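You operate a simulated robot arm through the tools that you are given. There is no shell and no other tool. Be economical: measure what you need, move in short steps, check, and stop when the job is done.

You are at the controls of a simulated two-armed robot. One attempt, no reset.

JOB
Hold the yellow crate on the island bench top steady with one hand and put the tin with the smallest size on its label from the long bench top in it with the other.

Only the result counts: the job must be done as asked and must still hold three seconds after the hand-in. Knocking over, shifting, dropping, spilling or breaking anything else fails it.

ROBOT AND FRAMES
Two 6-joint arms with two-finger parallel grippers on one trunk, on a base that drives. Base frame: it is fixed to the floor where the robot stands at the start and does not move with it; the origin is under the middle of the robot, x ahead of it, y to its left, z up; the surface under the hand at the start is at about z = 0.85. Units: m, degrees, N and s.
The left shoulder is at the start at [-0.089, 0.177, 0.806], the right one opposite. With the tool pointing down near the work surface each hand reaches from about 0.1 to 0.7 m from the robot's upright axis, wherever it stands, measured 20 degrees to its own side. Places, roughly: yellow crate [-1.75, 1.25, 1]. Payload 1.57 kg a hand.
The TCP of each hand is the grasp point between the finger pads, 0.03 m short of the fingertips. In the tool frame z runs along the fingers and y along their closing line. The gripper opens to 0.08 m. The fingers are 0.017 m wide and 0.012 m thick; the gripper's body (0.04 by 0.082 m) begins 0.08 m behind the TCP.
Orientation is that of the tool frame in the base frame, as a unit quaternion [w, x, y, z]. With the fingers straight down and closing along the base's y, the tool's x points along the base's -x, its y along +y and its z along -z.

CONTROLS
- The arms move only by the tool nudge_tool. It takes "left_increments", "right_increments" or both (then of equal length, played together; a hand with none holds still); each is a list that holds one entry, the list of rows, each a list of 7 numbers: the shift along the tool's x, y, z in m, then the turn, a rotation vector about the tool's x, y, z in degrees, then the closure, from 0 (fully open) to 1 (shut). In form: [[[dx, dy, dz, ax, ay, az, grip], ...]]. A call has 1 to 10 rows; each row is the pose to reach, as a shift and turn from the pose commanded when the call began, along the tool's axes at that moment. Rows are played at 5 a second. More than 0.05 m and 8.6 degrees between two rows, or a gripper value outside its range, and nothing of the call is played. A pose out of reach is approached as far as the arm can. The call stops where the force on the tool passes 40 N (or 10 N more than at its start, if that is more) or the arm is blocked; 0.2 s more then pass. Each finger travels about 0.072 m/s and halts on what it meets, pressing with about 32 N; the grip force reading is that of the motor and also rises with nothing between the fingers. The clock runs only during rows and for 0.2 s after the last one: add rows that repeat a pose to give the fingers time. The reply holds the time, the measured pose of the TCP, the force on the tool along the base axes, the opening and the grip force, in the units named above and with some noise, with the torque about the TCP (base axes, N m) and any sound that the robot's microphone picked up.
- Cameras (640 x 400 px; columns grow to the right, rows downward): "scene" is now at [0.0293, 0.0334, 1.5465]; the picture's right is [0.36, -0.93, 0.00], its down [-0.65, -0.25, -0.72] and it looks along [0.67, 0.26, -0.69] (base axes); focal length 281 px, centre (320, 200). "left" rides on the left gripper at [0.072, 0.007, -0.122] in its tool frame; the picture's right is [-0.09, 1.00, 0.00], its down [-0.84, -0.08, -0.54] and it looks along [-0.54, -0.05, 0.84] (tool axes); focal length 238 px, centre (320, 200). "right" rides on the right gripper at [0.072, -0.007, -0.122] in its tool frame; the picture's right is [0.09, 1.00, 0.00], its down [-0.84, 0.08, -0.54] and it looks along [-0.54, 0.05, 0.84] (tool axes); focal length 238 px, centre (320, 200). There is no depth. A picture from a camera that has moved, and an enlarged one, comes with that camera's place and axes in the base frame and with its lens. The place of the scene camera against the robot may be out by one fixed shift of up to 0.018 m in any direction.
- snapshot(camera): a new picture of that camera. It takes no simulated time.
- move_column(by): slides the trunk up (or, below 0, down) by that many m; the arms and the scene camera ride with it, the base frame stays. It gives what a move gives, with no picture.
- drive_base(legs): drives the robot by 1 to 6 legs, each [ahead, left, turn to the left] in m, m and degrees, along the robot's own axes; the way and the turn of a leg run together, so that a leg with both is an arc; at most 1.5 m and 180 degrees a leg. The arms and the cameras ride along, it lands a little off, and it stops where it bumps. It gives what a move gives.
- pan_tilt(pan, tilt): turns the head with the scene camera to pan (to the left, within 143 degrees either way) and tilt (down, from -29 to 69), counted from straight ahead of the robot. It gives what a move gives.
- inspect(camera, box): a new picture of the part [left, top, right, bottom] of that camera's present view, enlarged. It takes no simulated time.
- finish_job(): hands the job in; it is judged then, once.

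Go step by step. Nothing tells you exact positions but the pictures and the camera data: compare them with the known pose of the tool, close in by small moves and look again before you grip or let go. The budget is 120 turns and 108 pictures, counting those below and the enlarged ones. Unless the task says otherwise, let go and move clear before handing in, and close with one line.

The tools are called after "Request:" by a JSON object that holds its "fn" and its "kwargs". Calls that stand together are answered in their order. nudge_tool: Moves the arms, as the interface text tells. Its arguments: {"type":"object","properties":{"left_increments":{"type":"array"},"right_increments":{"type":"array"}},"required":[]} The other tools are called the same way: move_column (by) slides the trunk up or down; drive_base (legs) drives the base; pan_tilt (pan, tilt) turns the head that bears the scene camera; snapshot (camera) takes a picture; inspect (camera, box) takes an enlarged picture of a part of a camera's view; finish_job () hands the job in.

At the start:

```text
time: 0.0
left_tool_pos: [0.4367, 0.3696, 1.1384]
left_ee_rot: [0.0, 0.0, 1.0, 0.001]
left_contact_force: [0.3, 0.4, -0.3]
left_moment: [0.01, 0.0, -0.02]
left_opening: 0.08
left_grip_force: 0.1
right_tool_pos: [0.4973, -0.0211, 1.1002]
right_ee_rot: [0.0, 0.0, 1.0, 0.0]
right_contact_force: [0.0, -0.7, 0.5]
right_moment: [0.01, -0.05, -0.01]
right_opening: 0.08
right_grip_force: 0.1
trunk travel left (down, up): [-0.25, 0.078]
robot x, y, heading: [-0.0006, -0.0039, -0.3]
head pan, tilt: [21.1, 44.0]
```

scene: 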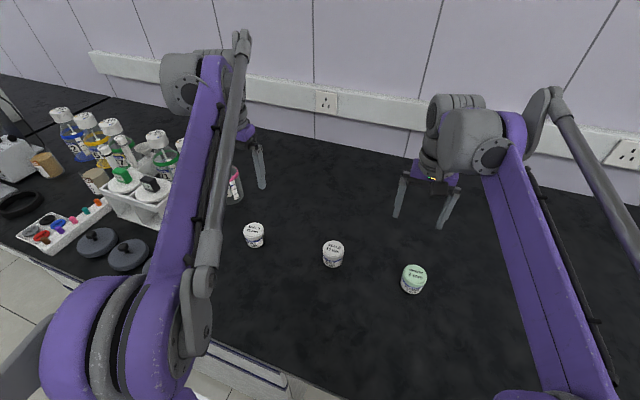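
right: 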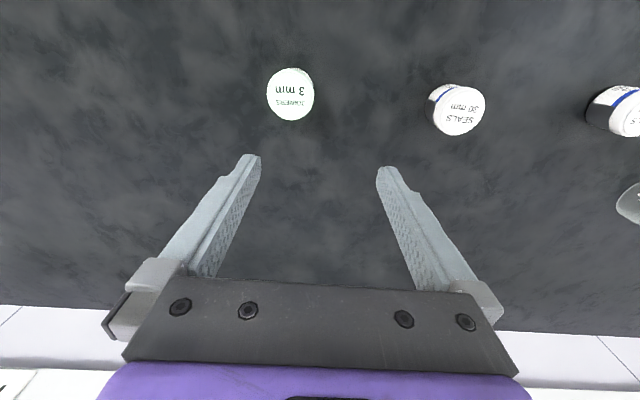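
left: 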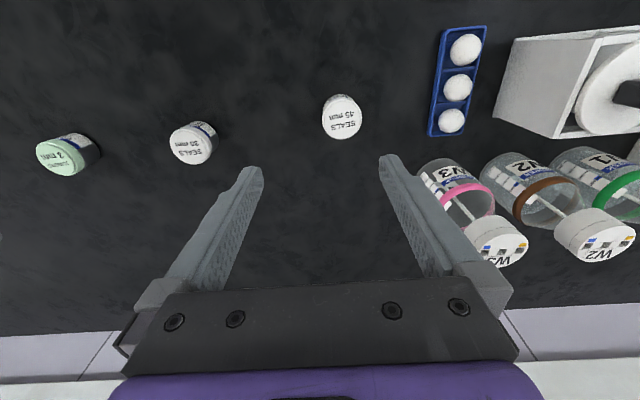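

I see three tins near the hands (a green-lidded one and two white ones). I will read the labels close up.

Request:
{"fn": "inspect", "kwargs": {"camera": "right", "box": [240, 40, 640, 160]}}

Request:
{"fn": "inspect", "kwargs": {"camera": "left", "box": [20, 80, 380, 190]}}

Request:
{"fn": "inspect", "kwargs": {"camera": "scene", "box": [230, 200, 440, 310]}}

```text
1.60 times, centred on (440, 100) of right
camera zoom: at [0.4239, -0.0278, 1.2211], right [-0.09, 1.0, 0.0], down [0.84, 0.08, 0.54], along [0.54, 0.05, -0.84], focal length 381 px, centre (128, 360)
```

zoom: 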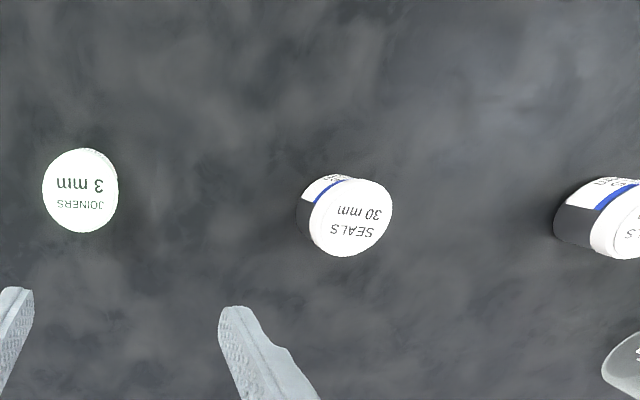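

```text
1.78 times, centred on (200, 135) of left
camera zoom: at [0.3658, 0.3757, 1.2606], right [0.09, 1.0, 0.0], down [0.84, -0.08, 0.54], along [0.54, -0.05, -0.84], focal length 424 px, centre (533, 316)
```

zoom: 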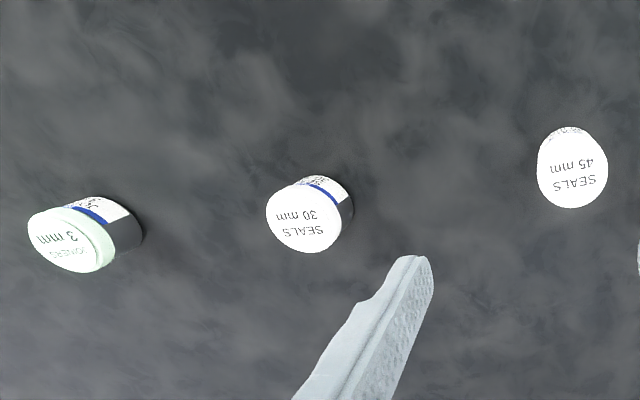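

```text
3.05 times, centred on (335, 255) of scene
camera zoom: at [0.0293, 0.0334, 1.5465], right [0.36, -0.93, 0.0], down [-0.65, -0.25, -0.72], along [0.67, 0.26, -0.69], focal length 856 px, centre (274, 32)
```

zoom: 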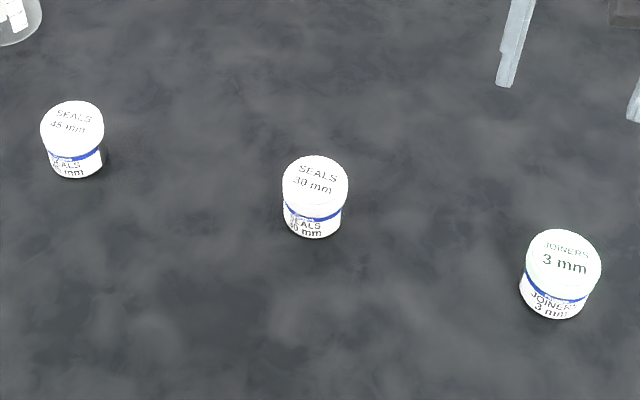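

The green-lidded tin reads 3 mm, the others 30 and 45. I'll look around for more tins and for the crate.

Request:
{"fn": "pan_tilt", "kwargs": {"pan": -35, "tilt": 35}}

Request:
{"fn": "snapshot", "kwargs": {"camera": "scene"}}

Request:
{"fn": "pan_tilt", "kwargs": {"pan": 70, "tilt": 30}}

Request:
{"fn": "snapshot", "kwargs": {"camera": "scene"}}

Request:
{"fn": "pan_tilt", "kwargs": {"pan": 140, "tilt": 20}}

Request:
{"fn": "snapshot", "kwargs": {"camera": "scene"}}

```text
time: 1.2
left_tool_pos: [0.4368, 0.3708, 1.1382]
left_ee_rot: [0.0, 0.0, 1.0, 0.001]
left_contact_force: [-0.3, -0.3, 0.0]
left_moment: [0.0, -0.01, -0.02]
left_opening: 0.0801
left_grip_force: 0.0
right_tool_pos: [0.4955, -0.02, 1.0996]
right_ee_rot: [0.001, -0.001, 1.0, 0.0]
right_contact_force: [0.1, 0.1, 0.2]
right_moment: [-0.02, -0.01, 0.02]
right_opening: 0.0802
right_grip_force: 0.0
trunk travel left (down, up): [-0.25, 0.078]
robot x, y, heading: [0.0002, 0.0014, -0.1]
head pan, tilt: [-35.0, 35.0]
```

```text
101 pictures are left
camera scene: at [0.0248, -0.0466, 1.5599], right [-0.57, -0.82, 0.0], down [-0.47, 0.33, -0.82], along [0.67, -0.47, -0.57], focal length 281 px, centre (320, 200)
```

scene: 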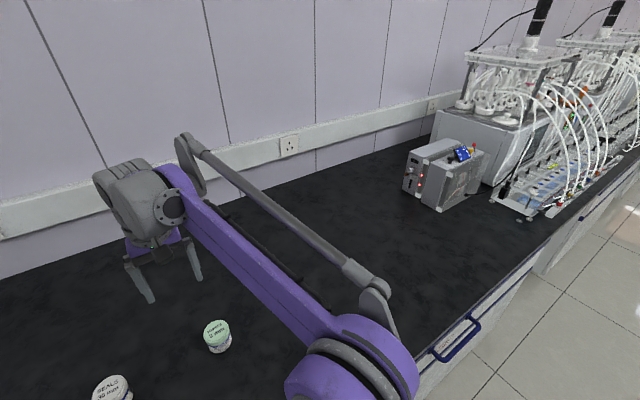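

```text
time: 3.1
left_tool_pos: [0.4381, 0.3699, 1.1389]
left_ee_rot: [0.0, 0.001, 1.0, 0.0]
left_contact_force: [-0.4, -0.1, -0.4]
left_moment: [0.02, 0.01, 0.01]
left_opening: 0.0802
left_grip_force: 0.2
right_tool_pos: [0.497, -0.0206, 1.101]
right_ee_rot: [0.0, 0.0, 1.0, 0.0]
right_contact_force: [0.3, -0.3, 0.1]
right_moment: [-0.01, -0.02, 0.01]
right_opening: 0.0798
right_grip_force: 0.0
trunk travel left (down, up): [-0.25, 0.078]
robot x, y, heading: [-0.0001, 0.0047, -0.0]
head pan, tilt: [70.0, 30.0]
```

```text
100 pictures are left
camera scene: at [-0.0164, 0.0889, 1.5677], right [0.94, -0.34, 0.0], down [-0.17, -0.47, -0.87], along [0.3, 0.81, -0.5], focal length 281 px, centre (320, 200)
```

scene: 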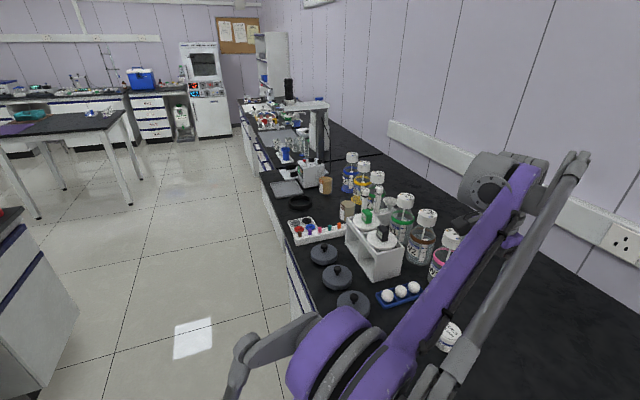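

```text
time: 4.5
left_tool_pos: [0.4398, 0.3693, 1.1385]
left_ee_rot: [0.001, -0.001, 1.0, 0.001]
left_contact_force: [-1.2, -0.5, 0.2]
left_moment: [0.03, -0.04, -0.03]
left_opening: 0.0799
left_grip_force: 0.1
right_tool_pos: [0.4969, -0.0208, 1.1003]
right_ee_rot: [0.0, 0.0, 1.0, 0.0]
right_contact_force: [0.3, -0.5, -0.2]
right_moment: [-0.01, 0.01, -0.03]
right_opening: 0.0798
right_grip_force: 0.0
trunk travel left (down, up): [-0.25, 0.078]
robot x, y, heading: [-0.0018, -0.0011, -0.1]
head pan, tilt: [140.0, 20.0]
```

```text
99 pictures are left
camera scene: at [-0.1187, 0.0638, 1.5838], right [0.64, 0.77, 0.0], down [0.26, -0.22, -0.94], along [-0.72, 0.6, -0.34], focal length 281 px, centre (320, 200)
```

scene: 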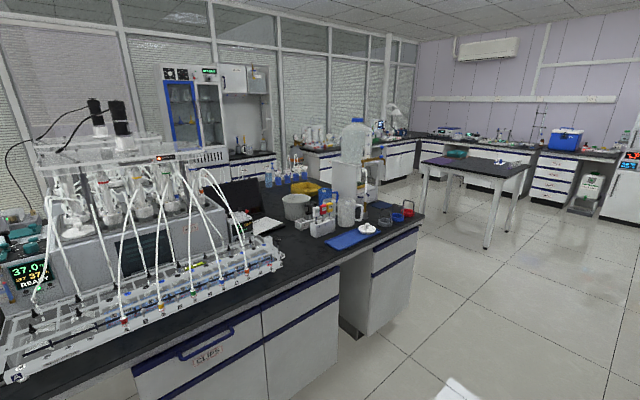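

The yellow crate is on the island behind me, to the left. I'll enlarge that view.

Request:
{"fn": "inspect", "kwargs": {"camera": "scene", "box": [200, 150, 440, 300]}}

Request:
{"fn": "inspect", "kwargs": {"camera": "scene", "box": [280, 170, 360, 220]}}

```text
2.67 times, centred on (320, 225) of scene
camera zoom: at [-0.1187, 0.0638, 1.5838], right [0.64, 0.77, 0.0], down [0.26, -0.22, -0.94], along [-0.72, 0.6, -0.34], focal length 749 px, centre (320, 133)
```

zoom: 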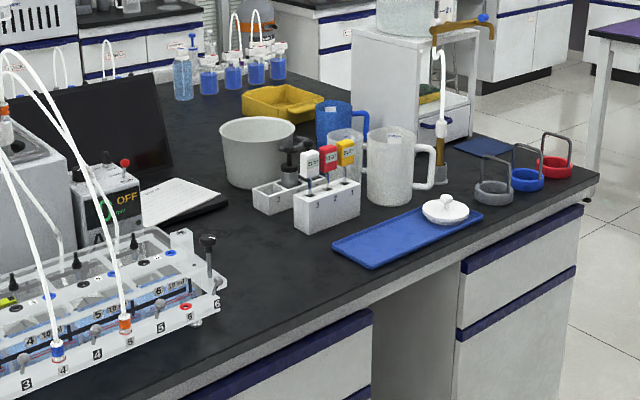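

```text
8.00 times, centred on (320, 195) of scene
camera zoom: at [-0.1187, 0.0638, 1.5838], right [0.64, 0.77, 0.0], down [0.26, -0.22, -0.94], along [-0.72, 0.6, -0.34], focal length 2248 px, centre (320, 240)
```

zoom: 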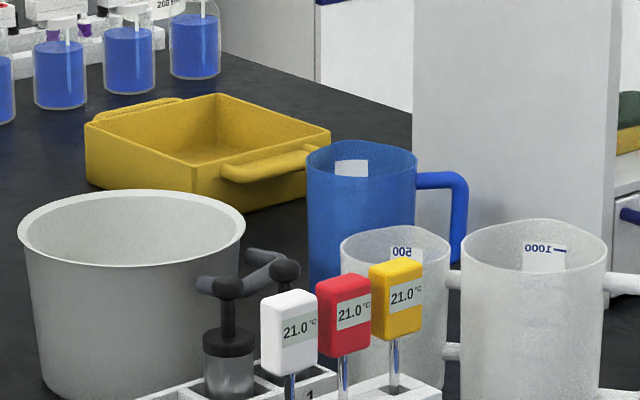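

The crate (with two handles) lies near the island's far side, so I'll approach it from there later. First comes the 3 mm tin at about (0.477, -0.059): I'll move the right hand above it.

Request:
{"fn": "nudge_tool", "kwargs": {"right_increments": [[[0.005, -0.01, 0.03, 0, 0, 0, 0], [0.01, -0.02, 0.06, 0, 0, 0, 0], [0.015, -0.03, 0.09, 0, 0, 0, 0], [0.02, -0.038, 0.12, 0, 0, 0, 0], [0.02, -0.038, 0.12, 0, 0, 0, 0]]]}}

Request:
{"fn": "snapshot", "kwargs": {"camera": "right"}}

Request:
{"fn": "pan_tilt", "kwargs": {"pan": 0, "tilt": 50}}

Request:
{"fn": "snapshot", "kwargs": {"camera": "scene"}}

```text
time: 5.7
left_tool_pos: [0.4377, 0.3695, 1.1398]
left_ee_rot: [0.0, 0.0, 1.0, 0.0]
left_contact_force: [-0.2, 0.2, -0.7]
left_moment: [0.01, -0.02, 0.04]
left_opening: 0.08
left_grip_force: 0.2
right_tool_pos: [0.4762, -0.0596, 0.9816]
right_ee_rot: [0.0, 0.001, 1.0, 0.0]
right_contact_force: [-0.2, 0.7, -0.7]
right_moment: [0.04, 0.01, -0.01]
right_opening: 0.08
right_grip_force: 0.0
trunk travel left (down, up): [-0.25, 0.078]
robot x, y, heading: [0.0013, 0.0017, -0.1]
head pan, tilt: [140.0, 20.0]
```

```text
96 pictures are left
camera right: at [0.4026, -0.0667, 1.1026], right [-0.09, 1.0, 0.0], down [0.84, 0.08, 0.54], along [0.54, 0.05, -0.84], focal length 238 px, centre (320, 200)
```

right: 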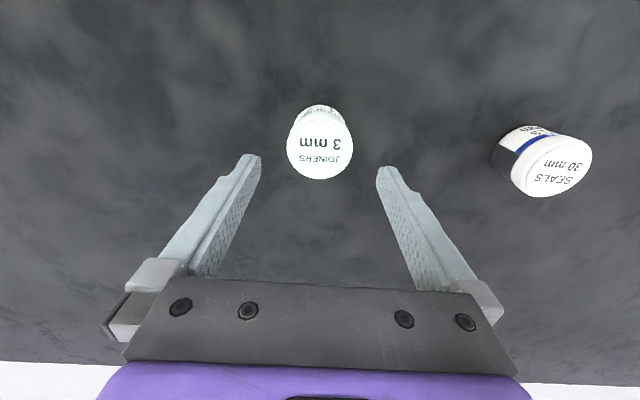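

```text
time: 7.9
left_tool_pos: [0.438, 0.3694, 1.1401]
left_ee_rot: [0.0, 0.0, 1.0, 0.001]
left_contact_force: [0.3, -0.5, -0.7]
left_moment: [0.01, 0.03, 0.01]
left_opening: 0.0802
left_grip_force: 0.0
right_tool_pos: [0.4769, -0.0595, 0.982]
right_ee_rot: [0.0, 0.0, 1.0, 0.001]
right_contact_force: [0.0, -0.4, 0.2]
right_moment: [0.0, -0.01, 0.02]
right_opening: 0.0801
right_grip_force: 0.1
trunk travel left (down, up): [-0.25, 0.078]
robot x, y, heading: [-0.0034, 0.002, -0.1]
head pan, tilt: [0.0, 50.0]
```

```text
95 pictures are left
camera scene: at [0.0296, 0.0039, 1.5382], right [0.0, -1.0, 0.0], down [-0.77, 0.0, -0.64], along [0.64, 0.0, -0.77], focal length 281 px, centre (320, 200)
```

scene: 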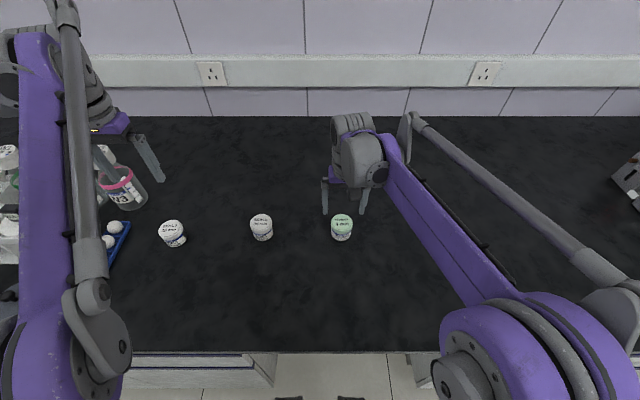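

The tin's lid centre triangulates to (0.477, -0.060, 0.895) and is centred between the fingers. I'll go down to z ≈ 0.888.

Request:
{"fn": "nudge_tool", "kwargs": {"right_increments": [[[0, 0, 0.03, 0, 0, 0, 0], [0, 0, 0.06, 0, 0, 0, 0], [0, 0, 0.08, 0, 0, 0, 0], [0, 0, 0.094, 0, 0, 0, 0], [0, 0, 0.094, 0, 0, 0, 0]]]}}

Request:
{"fn": "snapshot", "kwargs": {"camera": "right"}}

Request:
{"fn": "inspect", "kwargs": {"camera": "scene", "box": [260, 140, 420, 260]}}

```text
time: 9.1
left_tool_pos: [0.4376, 0.3701, 1.1393]
left_ee_rot: [0.0, 0.001, 1.0, 0.001]
left_contact_force: [-0.2, -0.1, -0.7]
left_moment: [0.0, 0.0, 0.0]
left_opening: 0.08
left_grip_force: 0.1
right_tool_pos: [0.4759, -0.0565, 0.8846]
right_ee_rot: [0.0, 0.001, 1.0, 0.0]
right_contact_force: [0.4, 0.2, 0.5]
right_moment: [0.0, 0.01, 0.01]
right_opening: 0.0799
right_grip_force: 0.0
trunk travel left (down, up): [-0.25, 0.078]
robot x, y, heading: [0.0013, 0.0027, -0.1]
head pan, tilt: [0.0, 50.0]
```

```text
94 pictures are left
camera right: at [0.4036, -0.0649, 1.0068], right [-0.09, 1.0, 0.0], down [0.84, 0.08, 0.54], along [0.54, 0.05, -0.84], focal length 238 px, centre (320, 200)
```

right: 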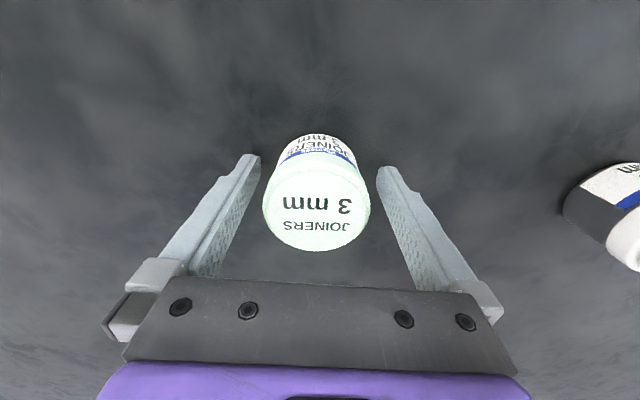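

```text
3.33 times, centred on (340, 200) of scene
camera zoom: at [0.0295, 0.0039, 1.5382], right [0.0, -1.0, 0.0], down [-0.77, 0.0, -0.64], along [0.64, 0.0, -0.77], focal length 937 px, centre (253, 200)
```

zoom: 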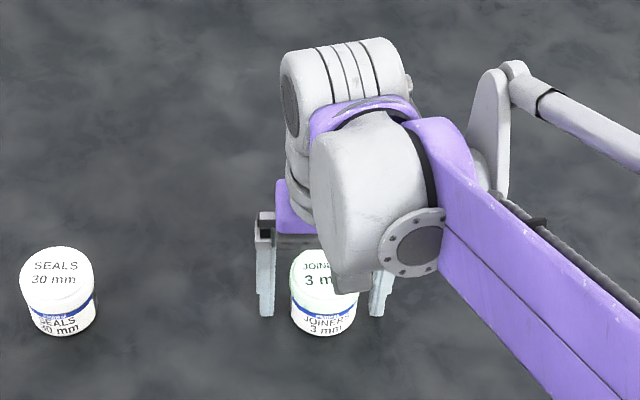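

The fingers straddle the tin, centred. I'll close and then lift.

Request:
{"fn": "nudge_tool", "kwargs": {"right_increments": [[[0, 0, 0, 0, 0, 0, 0.5], [0, 0, 0, 0, 0, 0, 0.7], [0, 0, 0, 0, 0, 0, 0.7], [0, 0, 0, 0, 0, 0, 0.7], [0, 0, 0, 0, 0, 0, 0.7]]]}}

Request:
{"fn": "nudge_tool", "kwargs": {"right_increments": [[[0, 0, -0.02, 0, 0, 0, 0.7], [0, 0, -0.06, 0, 0, 0, 0.7], [0, 0, -0.1, 0, 0, 0, 0.7], [0, 0, -0.14, 0, 0, 0, 0.7], [0, 0, -0.18, 0, 0, 0, 0.7], [0, 0, -0.22, 0, 0, 0, 0.7], [0, 0, -0.24, 0, 0, 0, 0.7]]]}}

Request:
{"fn": "snapshot", "kwargs": {"camera": "right"}}

Request:
{"fn": "snapshot", "kwargs": {"camera": "scene"}}

```text
time: 10.3
left_tool_pos: [0.4388, 0.3694, 1.1394]
left_ee_rot: [0.0, 0.0, 1.0, 0.001]
left_contact_force: [-0.8, -0.9, -0.1]
left_moment: [-0.02, 0.0, 0.0]
left_opening: 0.08
left_grip_force: 0.0
right_tool_pos: [0.477, -0.0572, 0.8852]
right_ee_rot: [0.001, 0.001, 1.0, 0.0]
right_contact_force: [0.2, -0.1, -0.1]
right_moment: [-0.02, 0.03, 0.0]
right_opening: 0.0574
right_grip_force: 31.7
trunk travel left (down, up): [-0.25, 0.078]
robot x, y, heading: [0.0009, 0.0003, -0.0]
head pan, tilt: [0.0, 50.0]
```

```text
time: 11.9
left_tool_pos: [0.4388, 0.3711, 1.139]
left_ee_rot: [0.0, -0.001, 1.0, 0.001]
left_contact_force: [0.3, 0.7, 0.2]
left_moment: [0.0, 0.0, 0.0]
left_opening: 0.08
left_grip_force: 0.0
right_tool_pos: [0.476, -0.0599, 1.1257]
right_ee_rot: [0.0, 0.0, 1.0, 0.0]
right_contact_force: [0.5, 2.0, -0.7]
right_moment: [-0.02, -0.01, -0.01]
right_opening: 0.0578
right_grip_force: 32.0
trunk travel left (down, up): [-0.25, 0.078]
robot x, y, heading: [0.0005, 0.0021, -0.3]
head pan, tilt: [0.0, 50.0]
```

```text
92 pictures are left
camera right: at [0.4032, -0.0665, 1.2471], right [-0.09, 1.0, 0.0], down [0.84, 0.08, 0.54], along [0.54, 0.05, -0.84], focal length 238 px, centre (320, 200)
```

right: 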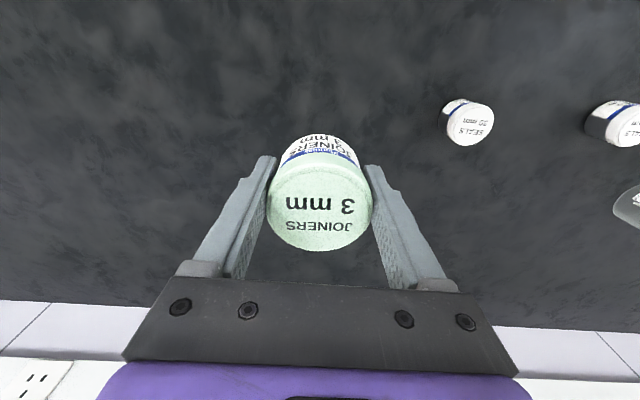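

```text
91 pictures are left
camera scene: at [0.0299, 0.0039, 1.5382], right [0.0, -1.0, 0.0], down [-0.77, 0.0, -0.64], along [0.64, 0.0, -0.77], focal length 281 px, centre (320, 200)
```

scene: 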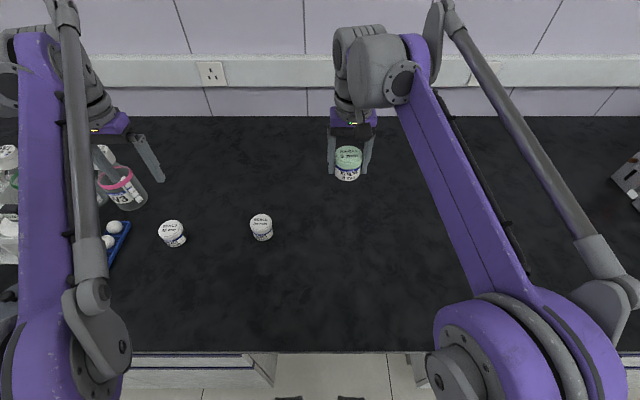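

The tin is held. I'll raise the trunk, retract both hands, then back off into the aisle.

Request:
{"fn": "move_column", "kwargs": {"by": 0.06}}

Request:
{"fn": "nudge_tool", "kwargs": {"right_increments": [[[0.03, -0.01, 0, 0, 0, 0, 0.7], [0.06, -0.02, 0, 0, 0, 0, 0.7], [0.09, -0.04, 0, 0, 0, 0, 0.7], [0.12, -0.05, 0, 0, 0, 0, 0.7], [0.15, -0.06, 0, 0, 0, 0, 0.7], [0.15, -0.06, 0, 0, 0, 0, 0.7]]], "left_increments": [[[0.03, 0, 0, 0, 0, 0, 0], [0.06, -0.02, 0, 0, 0, 0, 0], [0.09, -0.04, 0, 0, 0, 0, 0], [0.11, -0.06, 0, 0, 0, 0, 0], [0.13, -0.08, 0, 0, 0, 0, 0], [0.13, -0.08, 0, 0, 0, 0, 0]]]}}

Request:
{"fn": "drive_base", "kwargs": {"legs": [[-0.38, 0, 0]]}}

Request:
{"fn": "pan_tilt", "kwargs": {"pan": 90, "tilt": 30}}

Request:
{"fn": "snapshot", "kwargs": {"camera": "scene"}}

```text
time: 12.9
left_tool_pos: [0.4374, 0.3705, 1.1992]
left_ee_rot: [0.001, 0.0, 1.0, 0.0]
left_contact_force: [0.7, 0.1, 0.9]
left_moment: [0.02, -0.01, 0.01]
left_opening: 0.0798
left_grip_force: 0.0
right_tool_pos: [0.4759, -0.0587, 1.1863]
right_ee_rot: [0.001, -0.001, 1.0, -0.001]
right_contact_force: [0.0, -0.4, -0.8]
right_moment: [0.01, -0.04, 0.03]
right_opening: 0.0577
right_grip_force: 31.9
trunk travel left (down, up): [-0.31, 0.018]
robot x, y, heading: [-0.0037, 0.0009, 0.1]
head pan, tilt: [0.0, 50.0]
```

```text
time: 14.3
left_tool_pos: [0.3084, 0.2906, 1.2013]
left_ee_rot: [0.001, 0.0, 1.0, 0.001]
left_contact_force: [-0.2, 0.3, 0.1]
left_moment: [-0.02, 0.0, 0.01]
left_opening: 0.08
left_grip_force: 0.2
right_tool_pos: [0.3279, -0.1188, 1.1854]
right_ee_rot: [0.0, 0.0, 1.0, 0.0]
right_contact_force: [0.2, -1.0, -0.7]
right_moment: [0.01, 0.01, -0.02]
right_opening: 0.0577
right_grip_force: 32.1
trunk travel left (down, up): [-0.31, 0.018]
robot x, y, heading: [-0.0021, -0.0003, 0.1]
head pan, tilt: [0.0, 50.0]
```

```text
time: 16.7
left_tool_pos: [-0.0734, 0.2891, 1.2011]
left_ee_rot: [-0.001, 0.002, 1.0, 0.0]
left_contact_force: [-0.2, -0.3, 0.8]
left_moment: [0.02, -0.02, 0.01]
left_opening: 0.0799
left_grip_force: 0.1
right_tool_pos: [-0.0572, -0.1201, 1.1859]
right_ee_rot: [0.0, 0.003, 1.0, 0.0]
right_contact_force: [-0.6, 0.0, 0.2]
right_moment: [0.01, 0.0, 0.02]
right_opening: 0.0576
right_grip_force: 31.4
trunk travel left (down, up): [-0.31, 0.018]
robot x, y, heading: [-0.3851, -0.0005, -0.1]
head pan, tilt: [0.0, 50.0]
```

```text
time: 18.4
left_tool_pos: [-0.075, 0.2887, 1.2021]
left_ee_rot: [0.0, 0.003, 1.0, 0.001]
left_contact_force: [-0.2, 0.5, 0.4]
left_moment: [0.01, 0.01, -0.02]
left_opening: 0.0799
left_grip_force: 0.1
right_tool_pos: [-0.0578, -0.1202, 1.1867]
right_ee_rot: [-0.001, 0.003, 1.0, 0.0]
right_contact_force: [-0.8, 0.2, 0.1]
right_moment: [0.03, 0.01, 0.04]
right_opening: 0.0577
right_grip_force: 32.2
trunk travel left (down, up): [-0.31, 0.018]
robot x, y, heading: [-0.3829, 0.0028, -0.2]
head pan, tilt: [90.0, 30.0]
```

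```text
90 pictures are left
camera scene: at [-0.4334, 0.0957, 1.6332], right [1.0, -0.01, 0.0], down [0.0, -0.5, -0.87], along [0.01, 0.87, -0.5], focal length 281 px, centre (320, 200)
```

scene: 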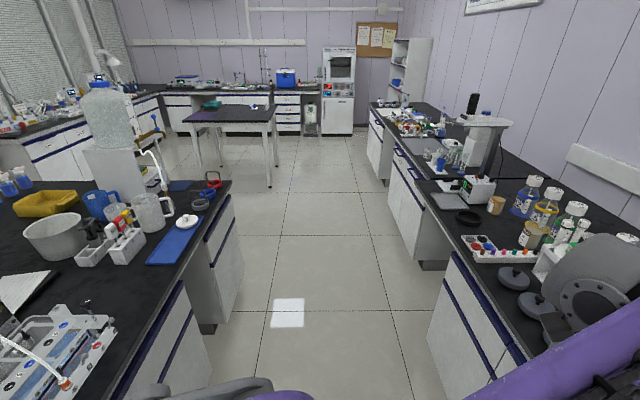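

The aisle is clear; the crate is at about (-1.78, 1.32). I'll strafe left along the aisle past the island's end.

Request:
{"fn": "drive_base", "kwargs": {"legs": [[0, 1.25, 0], [0, 1.2, 0]]}}

Request:
{"fn": "pan_tilt", "kwargs": {"pan": 140, "tilt": 35}}

Request:
{"fn": "snapshot", "kwargs": {"camera": "scene"}}

Request:
{"fn": "pan_tilt", "kwargs": {"pan": -140, "tilt": 35}}

Request:
{"fn": "snapshot", "kwargs": {"camera": "scene"}}

```text
time: 39.9
left_tool_pos: [-0.0697, 2.7425, 1.2004]
left_ee_rot: [0.0, -0.008, 1.0, 0.001]
left_contact_force: [-0.1, -0.3, 0.3]
left_moment: [0.01, -0.04, 0.0]
left_opening: 0.0799
left_grip_force: 0.1
right_tool_pos: [-0.0452, 2.3343, 1.1864]
right_ee_rot: [0.0, -0.008, 1.0, 0.0]
right_contact_force: [-0.6, 0.2, -1.1]
right_moment: [0.0, -0.02, -0.01]
right_opening: 0.0576
right_grip_force: 32.2
trunk travel left (down, up): [-0.31, 0.018]
robot x, y, heading: [-0.3745, 2.4506, 0.8]
head pan, tilt: [90.0, 30.0]
```

```text
time: 41.1
left_tool_pos: [-0.0702, 2.7429, 1.2022]
left_ee_rot: [0.0, -0.008, 1.0, 0.001]
left_contact_force: [1.7, 0.5, 0.3]
left_moment: [-0.01, 0.0, 0.03]
left_opening: 0.08
left_grip_force: 0.0
right_tool_pos: [-0.0453, 2.3341, 1.1862]
right_ee_rot: [0.0, -0.007, 1.0, 0.0]
right_contact_force: [-0.5, 0.5, -0.2]
right_moment: [0.0, 0.01, 0.03]
right_opening: 0.0576
right_grip_force: 32.0
trunk travel left (down, up): [-0.31, 0.018]
robot x, y, heading: [-0.3736, 2.4518, 1.0]
head pan, tilt: [140.0, 35.0]
```

```text
89 pictures are left
camera scene: at [-0.4916, 2.5071, 1.6255], right [0.63, 0.78, 0.0], down [0.44, -0.36, -0.82], along [-0.64, 0.52, -0.57], focal length 281 px, centre (320, 200)
```

scene: 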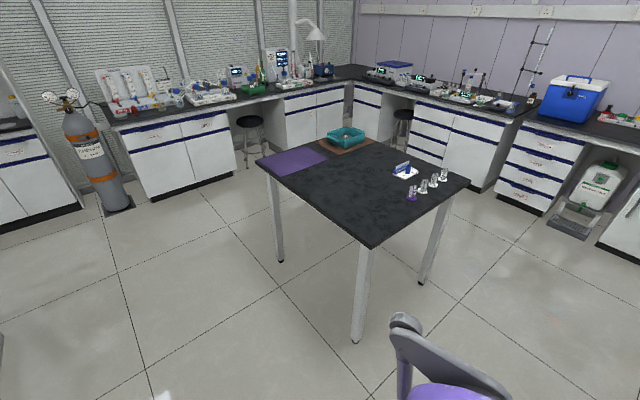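

```text
time: 45.0
left_tool_pos: [-0.0703, 2.7431, 1.2011]
left_ee_rot: [0.0, -0.008, 1.0, 0.001]
left_contact_force: [0.8, -0.2, -0.4]
left_moment: [-0.03, -0.04, -0.01]
left_opening: 0.08
left_grip_force: 0.1
right_tool_pos: [-0.0446, 2.3346, 1.1856]
right_ee_rot: [0.0, -0.008, 1.0, 0.0]
right_contact_force: [0.0, -0.6, -0.5]
right_moment: [-0.01, 0.02, -0.01]
right_opening: 0.0575
right_grip_force: 31.5
trunk travel left (down, up): [-0.31, 0.018]
robot x, y, heading: [-0.3751, 2.4491, 0.9]
head pan, tilt: [-140.0, 35.0]
```

```text
88 pictures are left
camera scene: at [-0.4899, 2.3938, 1.6255], right [-0.65, 0.76, 0.0], down [0.43, 0.38, -0.82], along [-0.62, -0.54, -0.57], focal length 281 px, centre (320, 200)
```

scene: 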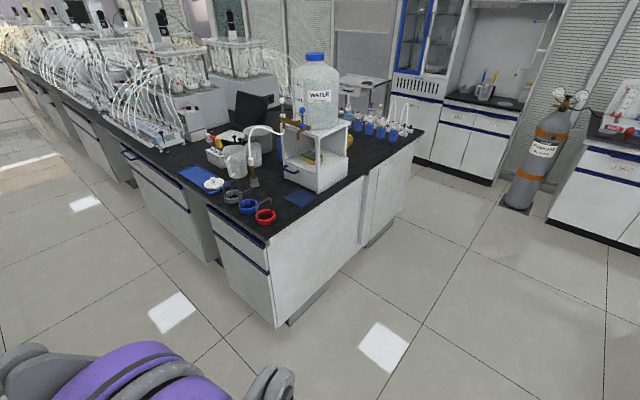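

The island's end (edge y ≈ 1.69) is open beside the water stand (x ≈ -1.38 to -1.62), so I'll approach the crate from that end. I'll drive back to x ≈ -2.0, turn to face -y, and look.

Request:
{"fn": "drive_base", "kwargs": {"legs": [[-1.5, 0, 0], [-0.15, 0, 0], [0, 0, -91]]}}

Request:
{"fn": "pan_tilt", "kwargs": {"pan": 10, "tilt": 40}}

Request:
{"fn": "snapshot", "kwargs": {"camera": "scene"}}

```text
time: 57.3
left_tool_pos: [-1.7501, 2.1232, 1.2021]
left_ee_rot: [0.0, 0.691, 0.723, 0.001]
left_contact_force: [0.7, 0.0, -0.4]
left_moment: [-0.03, 0.01, 0.0]
left_opening: 0.0798
left_grip_force: 0.0
right_tool_pos: [-2.1564, 2.0862, 1.1858]
right_ee_rot: [0.0, 0.689, 0.724, 0.0]
right_contact_force: [-0.2, 0.3, -0.4]
right_moment: [0.0, -0.04, 0.01]
right_opening: 0.0576
right_grip_force: 32.2
trunk travel left (down, up): [-0.31, 0.018]
robot x, y, heading: [-2.0518, 2.416, -87.5]
head pan, tilt: [-140.0, 35.0]
```

```text
time: 59.6
left_tool_pos: [-1.7501, 2.1245, 1.202]
left_ee_rot: [0.0, 0.691, 0.723, 0.0]
left_contact_force: [0.6, -0.1, -0.4]
left_moment: [0.02, 0.0, -0.01]
left_opening: 0.0801
left_grip_force: 0.1
right_tool_pos: [-2.1578, 2.0868, 1.1854]
right_ee_rot: [0.0, 0.69, 0.724, 0.0]
right_contact_force: [0.5, 0.3, -0.3]
right_moment: [0.01, -0.01, -0.02]
right_opening: 0.0577
right_grip_force: 32.0
trunk travel left (down, up): [-0.31, 0.018]
robot x, y, heading: [-2.0543, 2.4162, -87.5]
head pan, tilt: [10.0, 40.0]
```

```text
87 pictures are left
camera scene: at [-2.0435, 2.3816, 1.6179], right [-0.98, -0.22, 0.0], down [-0.14, 0.63, -0.77], along [0.17, -0.75, -0.64], focal length 281 px, centre (320, 200)
```

scene: 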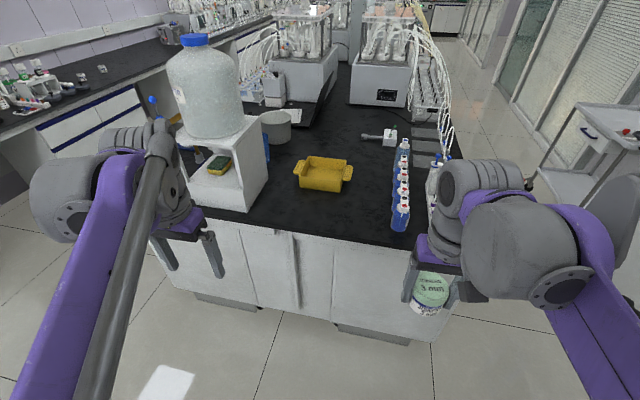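

Clear view: the crate is between the water stand and the row of blue bottles, with handles at its left and right ends. I'll enlarge.

Request:
{"fn": "inspect", "kwargs": {"camera": "scene", "box": [240, 120, 430, 240]}}

```text
3.33 times, centred on (335, 180) of scene
camera zoom: at [-2.0435, 2.3816, 1.6179], right [-0.98, -0.22, 0.0], down [-0.14, 0.63, -0.77], along [0.17, -0.75, -0.64], focal length 937 px, centre (270, 267)
```

zoom: 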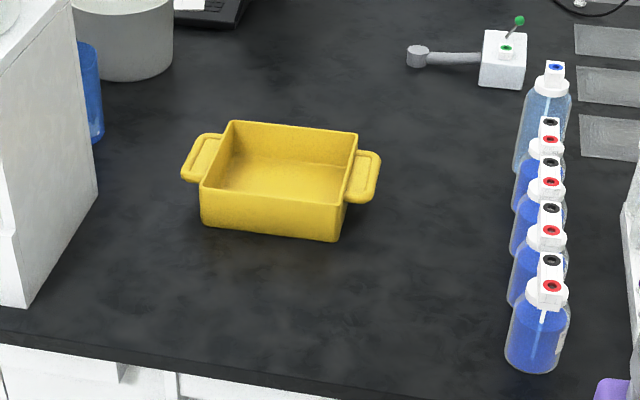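

The crate occupies x ≈ -1.92…-1.73, y ≈ 1.25…1.42, with the rim at z ≈ 0.915 and the stand's face at x ≈ -1.565. I plan to clamp its near wall with the left hand and place the tin towards its far right part. First I'll tuck the left hand in, then drive up at an angle.

Request:
{"fn": "nudge_tool", "kwargs": {"left_increments": [[[0, -0.04, 0, 0, 0, 0, 0], [0, -0.08, 0, 0, 0, 0, 0], [0, -0.12, 0, 0, 0, 0, 0], [0, -0.15, 0, 0, 0, 0, 0], [0, -0.15, 0, 0, 0, 0, 0]]]}}

Request:
{"fn": "drive_base", "kwargs": {"legs": [[0, 0, 12.5], [0.4, -0.1, 0]]}}

Request:
{"fn": "snapshot", "kwargs": {"camera": "scene"}}

```text
time: 60.8
left_tool_pos: [-1.9004, 2.1192, 1.2003]
left_ee_rot: [0.0, 0.69, 0.724, 0.001]
left_contact_force: [0.4, 0.0, -0.2]
left_moment: [0.02, 0.05, 0.03]
left_opening: 0.08
left_grip_force: 0.1
right_tool_pos: [-2.1557, 2.0861, 1.1856]
right_ee_rot: [0.0, 0.69, 0.724, 0.0]
right_contact_force: [0.0, -0.7, -0.4]
right_moment: [-0.02, -0.03, 0.02]
right_opening: 0.0578
right_grip_force: 31.9
trunk travel left (down, up): [-0.31, 0.018]
robot x, y, heading: [-2.051, 2.4183, -87.5]
head pan, tilt: [10.0, 40.0]
```

```text
time: 64.2
left_tool_pos: [-1.8304, 1.7513, 1.2009]
left_ee_rot: [0.0, 0.607, 0.795, 0.0]
left_contact_force: [-0.8, 0.0, 0.0]
left_moment: [0.02, -0.03, 0.01]
left_opening: 0.0801
left_grip_force: 0.1
right_tool_pos: [-2.0736, 1.663, 1.1859]
right_ee_rot: [0.0, 0.607, 0.795, 0.0]
right_contact_force: [0.7, 0.4, -0.4]
right_moment: [0.02, -0.03, -0.03]
right_opening: 0.0574
right_grip_force: 32.0
trunk travel left (down, up): [-0.31, 0.018]
robot x, y, heading: [-2.0483, 2.0091, -74.9]
head pan, tilt: [10.0, 40.0]
```

```text
85 pictures are left
camera scene: at [-2.0267, 1.9778, 1.6178], right [-0.9, -0.43, 0.0], down [-0.27, 0.58, -0.77], along [0.33, -0.69, -0.64], focal length 281 px, centre (320, 200)
```

scene: 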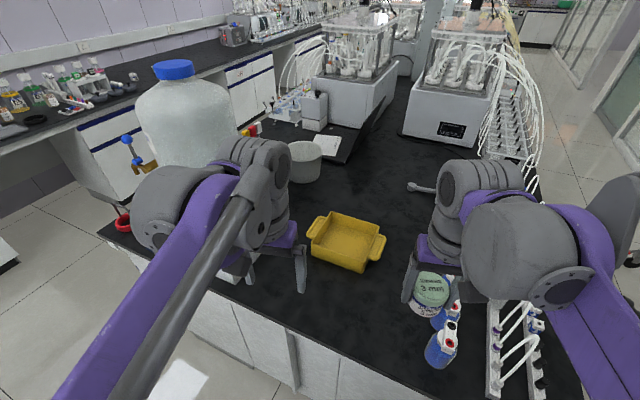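

The left wrist's bulk sticks out about 0.2 m toward the stand, so I'll turn a bit more to the left, close in, and grip the near wall closer to its middle.

Request:
{"fn": "drive_base", "kwargs": {"legs": [[0, 0, 8], [0.07, -0.04, 0]]}}

Request:
{"fn": "pan_tilt", "kwargs": {"pan": 0, "tilt": 52}}

Request:
{"fn": "snapshot", "kwargs": {"camera": "scene"}}

Request:
{"fn": "snapshot", "kwargs": {"camera": "left"}}

Request:
{"fn": "snapshot", "kwargs": {"camera": "right"}}

```text
time: 65.8
left_tool_pos: [-1.8043, 1.7078, 1.2002]
left_ee_rot: [0.001, 0.548, 0.836, 0.0]
left_contact_force: [-0.2, 1.0, 0.2]
left_moment: [0.02, -0.03, 0.04]
left_opening: 0.08
left_grip_force: 0.2
right_tool_pos: [-2.0332, 1.5826, 1.1855]
right_ee_rot: [0.001, 0.548, 0.836, -0.001]
right_contact_force: [-0.2, -0.2, -0.3]
right_moment: [0.02, -0.01, 0.02]
right_opening: 0.0572
right_grip_force: 31.3
trunk travel left (down, up): [-0.31, 0.018]
robot x, y, heading: [-2.0523, 1.9337, -66.5]
head pan, tilt: [10.0, 40.0]
```

```text
time: 66.6
left_tool_pos: [-1.8057, 1.7055, 1.2005]
left_ee_rot: [0.001, 0.549, 0.836, 0.0]
left_contact_force: [0.0, 0.5, -0.4]
left_moment: [-0.05, -0.02, -0.02]
left_opening: 0.0798
left_grip_force: 0.1
right_tool_pos: [-2.0323, 1.5836, 1.1863]
right_ee_rot: [0.0, 0.549, 0.836, -0.001]
right_contact_force: [0.3, -1.1, -0.5]
right_moment: [0.03, 0.02, 0.01]
right_opening: 0.0575
right_grip_force: 31.8
trunk travel left (down, up): [-0.31, 0.018]
robot x, y, heading: [-2.0581, 1.9325, -66.6]
head pan, tilt: [0.0, 52.0]
```

```text
84 pictures are left
camera scene: at [-2.0476, 1.9043, 1.6012], right [-0.92, -0.4, 0.0], down [-0.31, 0.72, -0.62], along [0.25, -0.56, -0.79], focal length 281 px, centre (320, 200)
```

scene: 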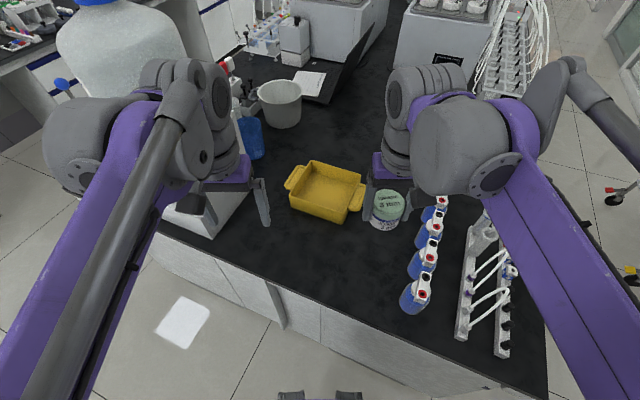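

```text
83 pictures are left
camera left: at [-1.8268, 1.7737, 1.3228], right [0.95, 0.31, 0.0], down [0.26, -0.8, 0.54], along [0.17, -0.51, -0.84], focal length 238 px, centre (320, 200)
```

left: 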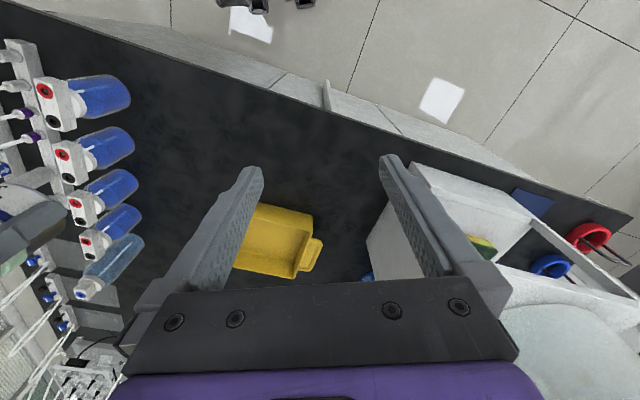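

```text
82 pictures are left
camera right: at [-2.0681, 1.6458, 1.3072], right [0.88, 0.48, 0.0], down [0.4, -0.74, 0.54], along [0.26, -0.47, -0.84], focal length 238 px, centre (320, 200)
```

right: 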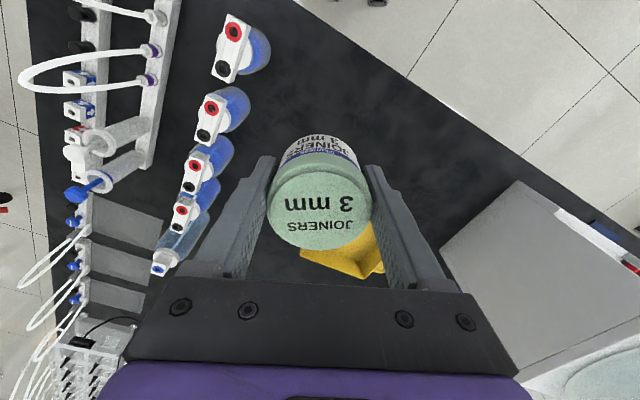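

I'll refine the crate's place with an enlarged view before moving the hands.

Request:
{"fn": "inspect", "kwargs": {"camera": "scene", "box": [250, 130, 410, 250]}}

Request:
{"fn": "inspect", "kwargs": {"camera": "left", "box": [200, 170, 400, 300]}}

```text
3.33 times, centred on (330, 190) of scene
camera zoom: at [-2.0476, 1.9043, 1.6012], right [-0.92, -0.4, 0.0], down [-0.31, 0.72, -0.62], along [0.25, -0.56, -0.79], focal length 937 px, centre (287, 233)
```

zoom: 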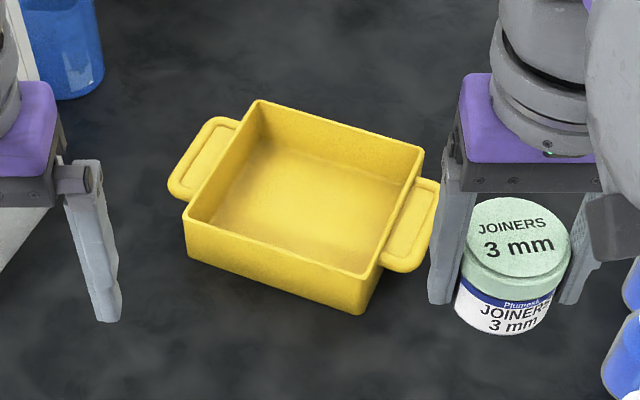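

```text
3.08 times, centred on (300, 235) of left
camera zoom: at [-1.8268, 1.7737, 1.3228], right [0.95, 0.31, 0.0], down [0.26, -0.8, 0.54], along [0.17, -0.51, -0.84], focal length 733 px, centre (382, 92)
```

zoom: 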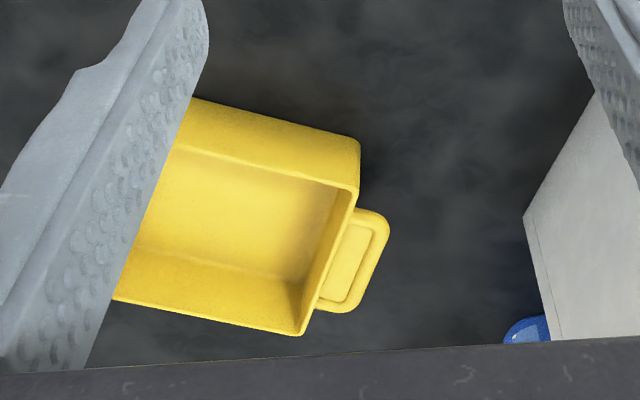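

The handles are solid tabs. The left camera puts the near wall's outer face at y ≈ 1.438 with the rim at z ≈ 0.915. I'll yaw the left hand so it closes along y, with its camera pointing away from the right hand.

Request:
{"fn": "nudge_tool", "kwargs": {"left_increments": [[[0, 0, 0, 0, 0, 8, 0], [0, 0, 0, 0, 0, 16, 0], [0, 0, 0, 0, 0, 24, 0], [0, 0, 0, 0, 0, 32, 0], [0, 0, 0, 0, 0, 40, 0], [0, 0, 0, 0, 0, 48, 0], [0, 0, 0, 0, 0, 56, 0], [0, 0, 0, 0, 0, 64, 0], [0, 0, 0, 0, 0, 72, 0]]]}}

Request:
{"fn": "nudge_tool", "kwargs": {"left_increments": [[[0, 0, 0, 0, 0, 8, 0], [0, 0, 0, 0, 0, 16, 0], [0, 0, 0, 0, 0, 24, 0], [0, 0, 0, 0, 0, 32, 0], [0, 0, 0, 0, 0, 40, 0], [0, 0, 0, 0, 0, 41.3, 0]]]}}

Request:
{"fn": "snapshot", "kwargs": {"camera": "left"}}

Request:
{"fn": "snapshot", "kwargs": {"camera": "scene"}}

```text
time: 68.6
left_tool_pos: [-1.804, 1.7063, 1.2023]
left_ee_rot: [0.001, 0.936, 0.353, 0.002]
left_contact_force: [0.1, 0.0, -0.5]
left_moment: [0.01, 0.01, 0.0]
left_opening: 0.0798
left_grip_force: 0.1
right_tool_pos: [-2.033, 1.5832, 1.1859]
right_ee_rot: [0.0, 0.548, 0.836, 0.0]
right_contact_force: [-0.5, -0.3, -0.3]
right_moment: [0.01, 0.01, -0.02]
right_opening: 0.0572
right_grip_force: 31.6
trunk travel left (down, up): [-0.31, 0.018]
robot x, y, heading: [-2.0544, 1.9288, -66.4]
head pan, tilt: [0.0, 52.0]
```

```text
time: 70.0
left_tool_pos: [-1.8039, 1.7067, 1.2023]
left_ee_rot: [0.0, 1.0, 0.001, 0.001]
left_contact_force: [-0.1, -0.4, 0.6]
left_moment: [-0.02, 0.01, 0.01]
left_opening: 0.0802
left_grip_force: 0.1
right_tool_pos: [-2.0334, 1.5835, 1.1861]
right_ee_rot: [0.0, 0.549, 0.836, 0.0]
right_contact_force: [0.0, 0.4, -0.5]
right_moment: [0.01, -0.02, -0.03]
right_opening: 0.0573
right_grip_force: 31.9
trunk travel left (down, up): [-0.31, 0.018]
robot x, y, heading: [-2.0528, 1.9299, -66.5]
head pan, tilt: [0.0, 52.0]
```

```text
79 pictures are left
camera left: at [-1.7318, 1.6993, 1.3227], right [-0.09, -1.0, 0.0], down [-0.84, 0.08, 0.54], along [-0.54, 0.05, -0.84], focal length 238 px, centre (320, 200)
```

left: 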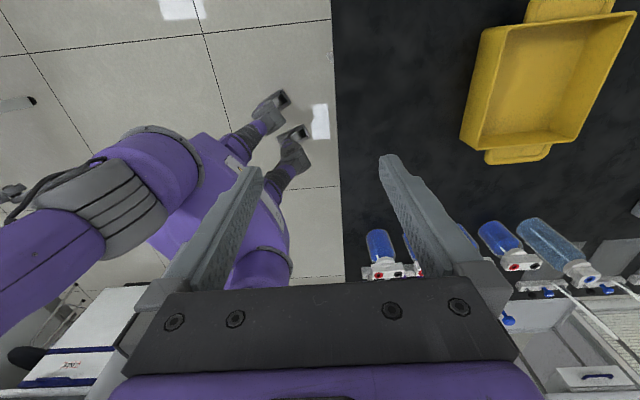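

```text
78 pictures are left
camera scene: at [-2.0477, 1.9048, 1.6011], right [-0.92, -0.4, 0.0], down [-0.31, 0.72, -0.62], along [0.25, -0.56, -0.79], focal length 281 px, centre (320, 200)
```

scene: 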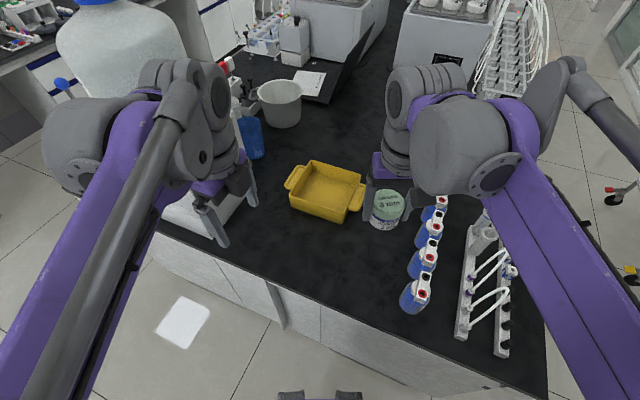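

The left hand now closes along y. I'll shift it toward -x and then forward at height, checking the clearance to the jug.

Request:
{"fn": "nudge_tool", "kwargs": {"left_increments": [[[-0.04, 0, 0, 0, 0, 0, 0], [-0.04, 0.04, 0, 0, 0, 0, 0], [-0.04, 0.08, 0, 0, 0, 0, 0], [-0.04, 0.1, 0, 0, 0, 0, 0], [-0.04, 0.1, 0, 0, 0, 0, 0]]]}}

Request:
{"fn": "snapshot", "kwargs": {"camera": "scene"}}

```text
time: 71.2
left_tool_pos: [-1.8442, 1.6066, 1.2027]
left_ee_rot: [0.0, 1.0, 0.002, 0.0]
left_contact_force: [0.3, -0.9, -0.4]
left_moment: [0.0, -0.01, -0.03]
left_opening: 0.0801
left_grip_force: 0.0
right_tool_pos: [-2.0316, 1.5836, 1.187]
right_ee_rot: [0.0, 0.548, 0.836, 0.0]
right_contact_force: [0.5, 0.7, -1.0]
right_moment: [0.0, -0.02, 0.01]
right_opening: 0.0572
right_grip_force: 31.8
trunk travel left (down, up): [-0.31, 0.018]
robot x, y, heading: [-2.0557, 1.9336, -66.4]
head pan, tilt: [0.0, 52.0]
```

```text
77 pictures are left
camera scene: at [-2.0476, 1.905, 1.6011], right [-0.92, -0.4, 0.0], down [-0.31, 0.72, -0.62], along [0.25, -0.56, -0.79], focal length 281 px, centre (320, 200)
```

scene: 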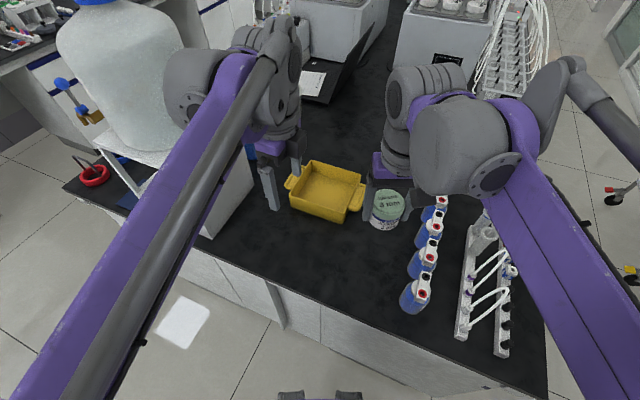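

Clearance to the jug is about 0.12 m. I'll go on above the near wall at x ≈ -1.82, y ≈ 1.434 and lower to z ≈ 1.02.

Request:
{"fn": "nudge_tool", "kwargs": {"left_increments": [[[0.01, 0.04, 0, 0, 0, 0, 0], [0.024, 0.08, 0, 0, 0, 0, 0], [0.024, 0.12, 0, 0, 0, 0, 0], [0.024, 0.16, 0.01, 0, 0, 0, 0], [0.024, 0.173, 0.05, 0, 0, 0, 0], [0.024, 0.173, 0.09, 0, 0, 0, 0], [0.024, 0.173, 0.13, 0, 0, 0, 0], [0.024, 0.173, 0.17, 0, 0, 0, 0], [0.024, 0.173, 0.18, 0, 0, 0, 0], [0.024, 0.173, 0.18, 0, 0, 0, 0]]]}}

Request:
{"fn": "snapshot", "kwargs": {"camera": "scene"}}

Request:
{"fn": "snapshot", "kwargs": {"camera": "left"}}

```text
time: 73.4
left_tool_pos: [-1.8193, 1.431, 1.0214]
left_ee_rot: [0.0, 1.0, 0.002, 0.001]
left_contact_force: [0.1, 0.0, 0.0]
left_moment: [-0.02, 0.01, 0.02]
left_opening: 0.0798
left_grip_force: 0.0
right_tool_pos: [-2.033, 1.584, 1.1847]
right_ee_rot: [-0.001, 0.548, 0.836, 0.0]
right_contact_force: [1.3, -0.6, -0.7]
right_moment: [0.0, 0.01, -0.01]
right_opening: 0.0573
right_grip_force: 32.1
trunk travel left (down, up): [-0.31, 0.018]
robot x, y, heading: [-2.0529, 1.9337, -66.5]
head pan, tilt: [0.0, 52.0]
```

```text
76 pictures are left
camera scene: at [-2.0476, 1.9048, 1.6011], right [-0.92, -0.4, 0.0], down [-0.31, 0.72, -0.62], along [0.25, -0.56, -0.79], focal length 281 px, centre (320, 200)
```

scene: 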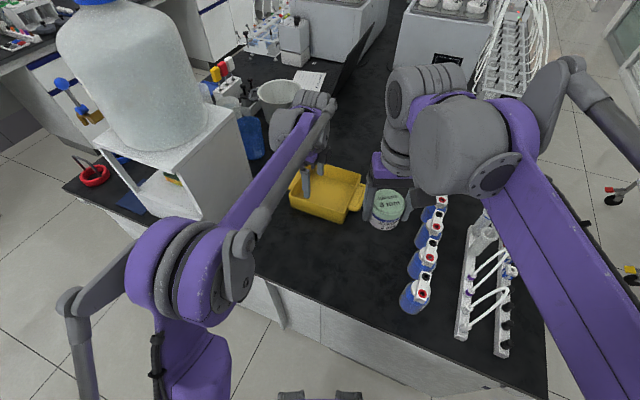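

```text
75 pictures are left
camera left: at [-1.7471, 1.4247, 1.1427], right [-0.09, -1.0, 0.0], down [-0.84, 0.07, 0.54], along [-0.54, 0.05, -0.84], focal length 238 px, centre (320, 200)
```

left: 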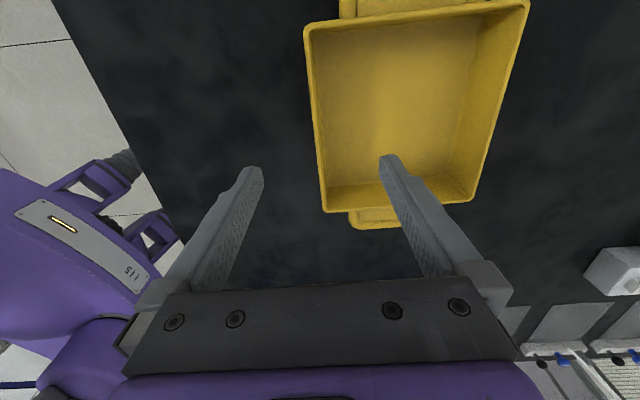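

The fingers straddle the near wall (rim y ≈ 1.436). I'll lower to z ≈ 0.897 and check.

Request:
{"fn": "nudge_tool", "kwargs": {"left_increments": [[[0, 0, 0.03, 0, 0, 0, 0], [0, 0, 0.06, 0, 0, 0, 0], [0, 0, 0.09, 0, 0, 0, 0], [0, 0, 0.11, 0, 0, 0, 0], [0, 0, 0.124, 0, 0, 0, 0], [0, 0, 0.124, 0, 0, 0, 0]]]}}

Request:
{"fn": "snapshot", "kwargs": {"camera": "left"}}

Request:
{"fn": "snapshot", "kwargs": {"camera": "scene"}}

```text
time: 74.8
left_tool_pos: [-1.8183, 1.4323, 0.898]
left_ee_rot: [0.0, 1.0, 0.001, 0.0]
left_contact_force: [-0.9, 0.4, 0.1]
left_moment: [-0.04, 0.02, -0.01]
left_opening: 0.0799
left_grip_force: 0.2
right_tool_pos: [-2.0317, 1.5829, 1.1858]
right_ee_rot: [0.0, 0.549, 0.836, 0.0]
right_contact_force: [0.1, 0.2, -0.2]
right_moment: [-0.02, 0.0, 0.01]
right_opening: 0.0572
right_grip_force: 32.0
trunk travel left (down, up): [-0.31, 0.018]
robot x, y, heading: [-2.0545, 1.9331, -66.6]
head pan, tilt: [0.0, 52.0]
```

```text
74 pictures are left
camera left: at [-1.7468, 1.4249, 1.0199], right [-0.09, -1.0, 0.0], down [-0.84, 0.07, 0.54], along [-0.54, 0.05, -0.84], focal length 238 px, centre (320, 200)
```

left: 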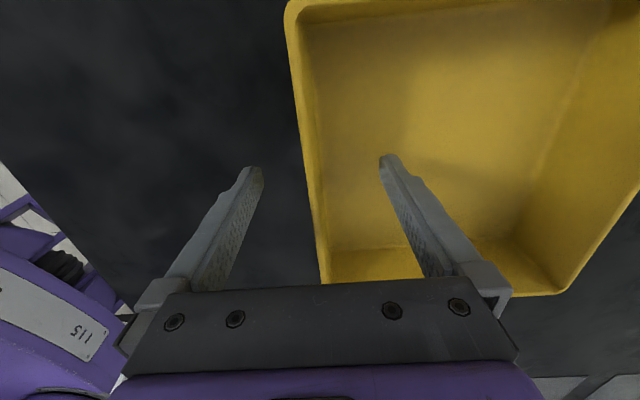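

```text
73 pictures are left
camera scene: at [-2.0477, 1.9049, 1.6011], right [-0.92, -0.4, 0.0], down [-0.31, 0.72, -0.62], along [0.25, -0.56, -0.79], focal length 281 px, centre (320, 200)
```

scene: 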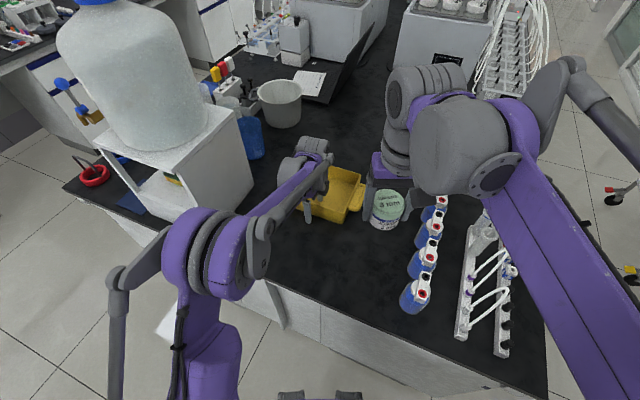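

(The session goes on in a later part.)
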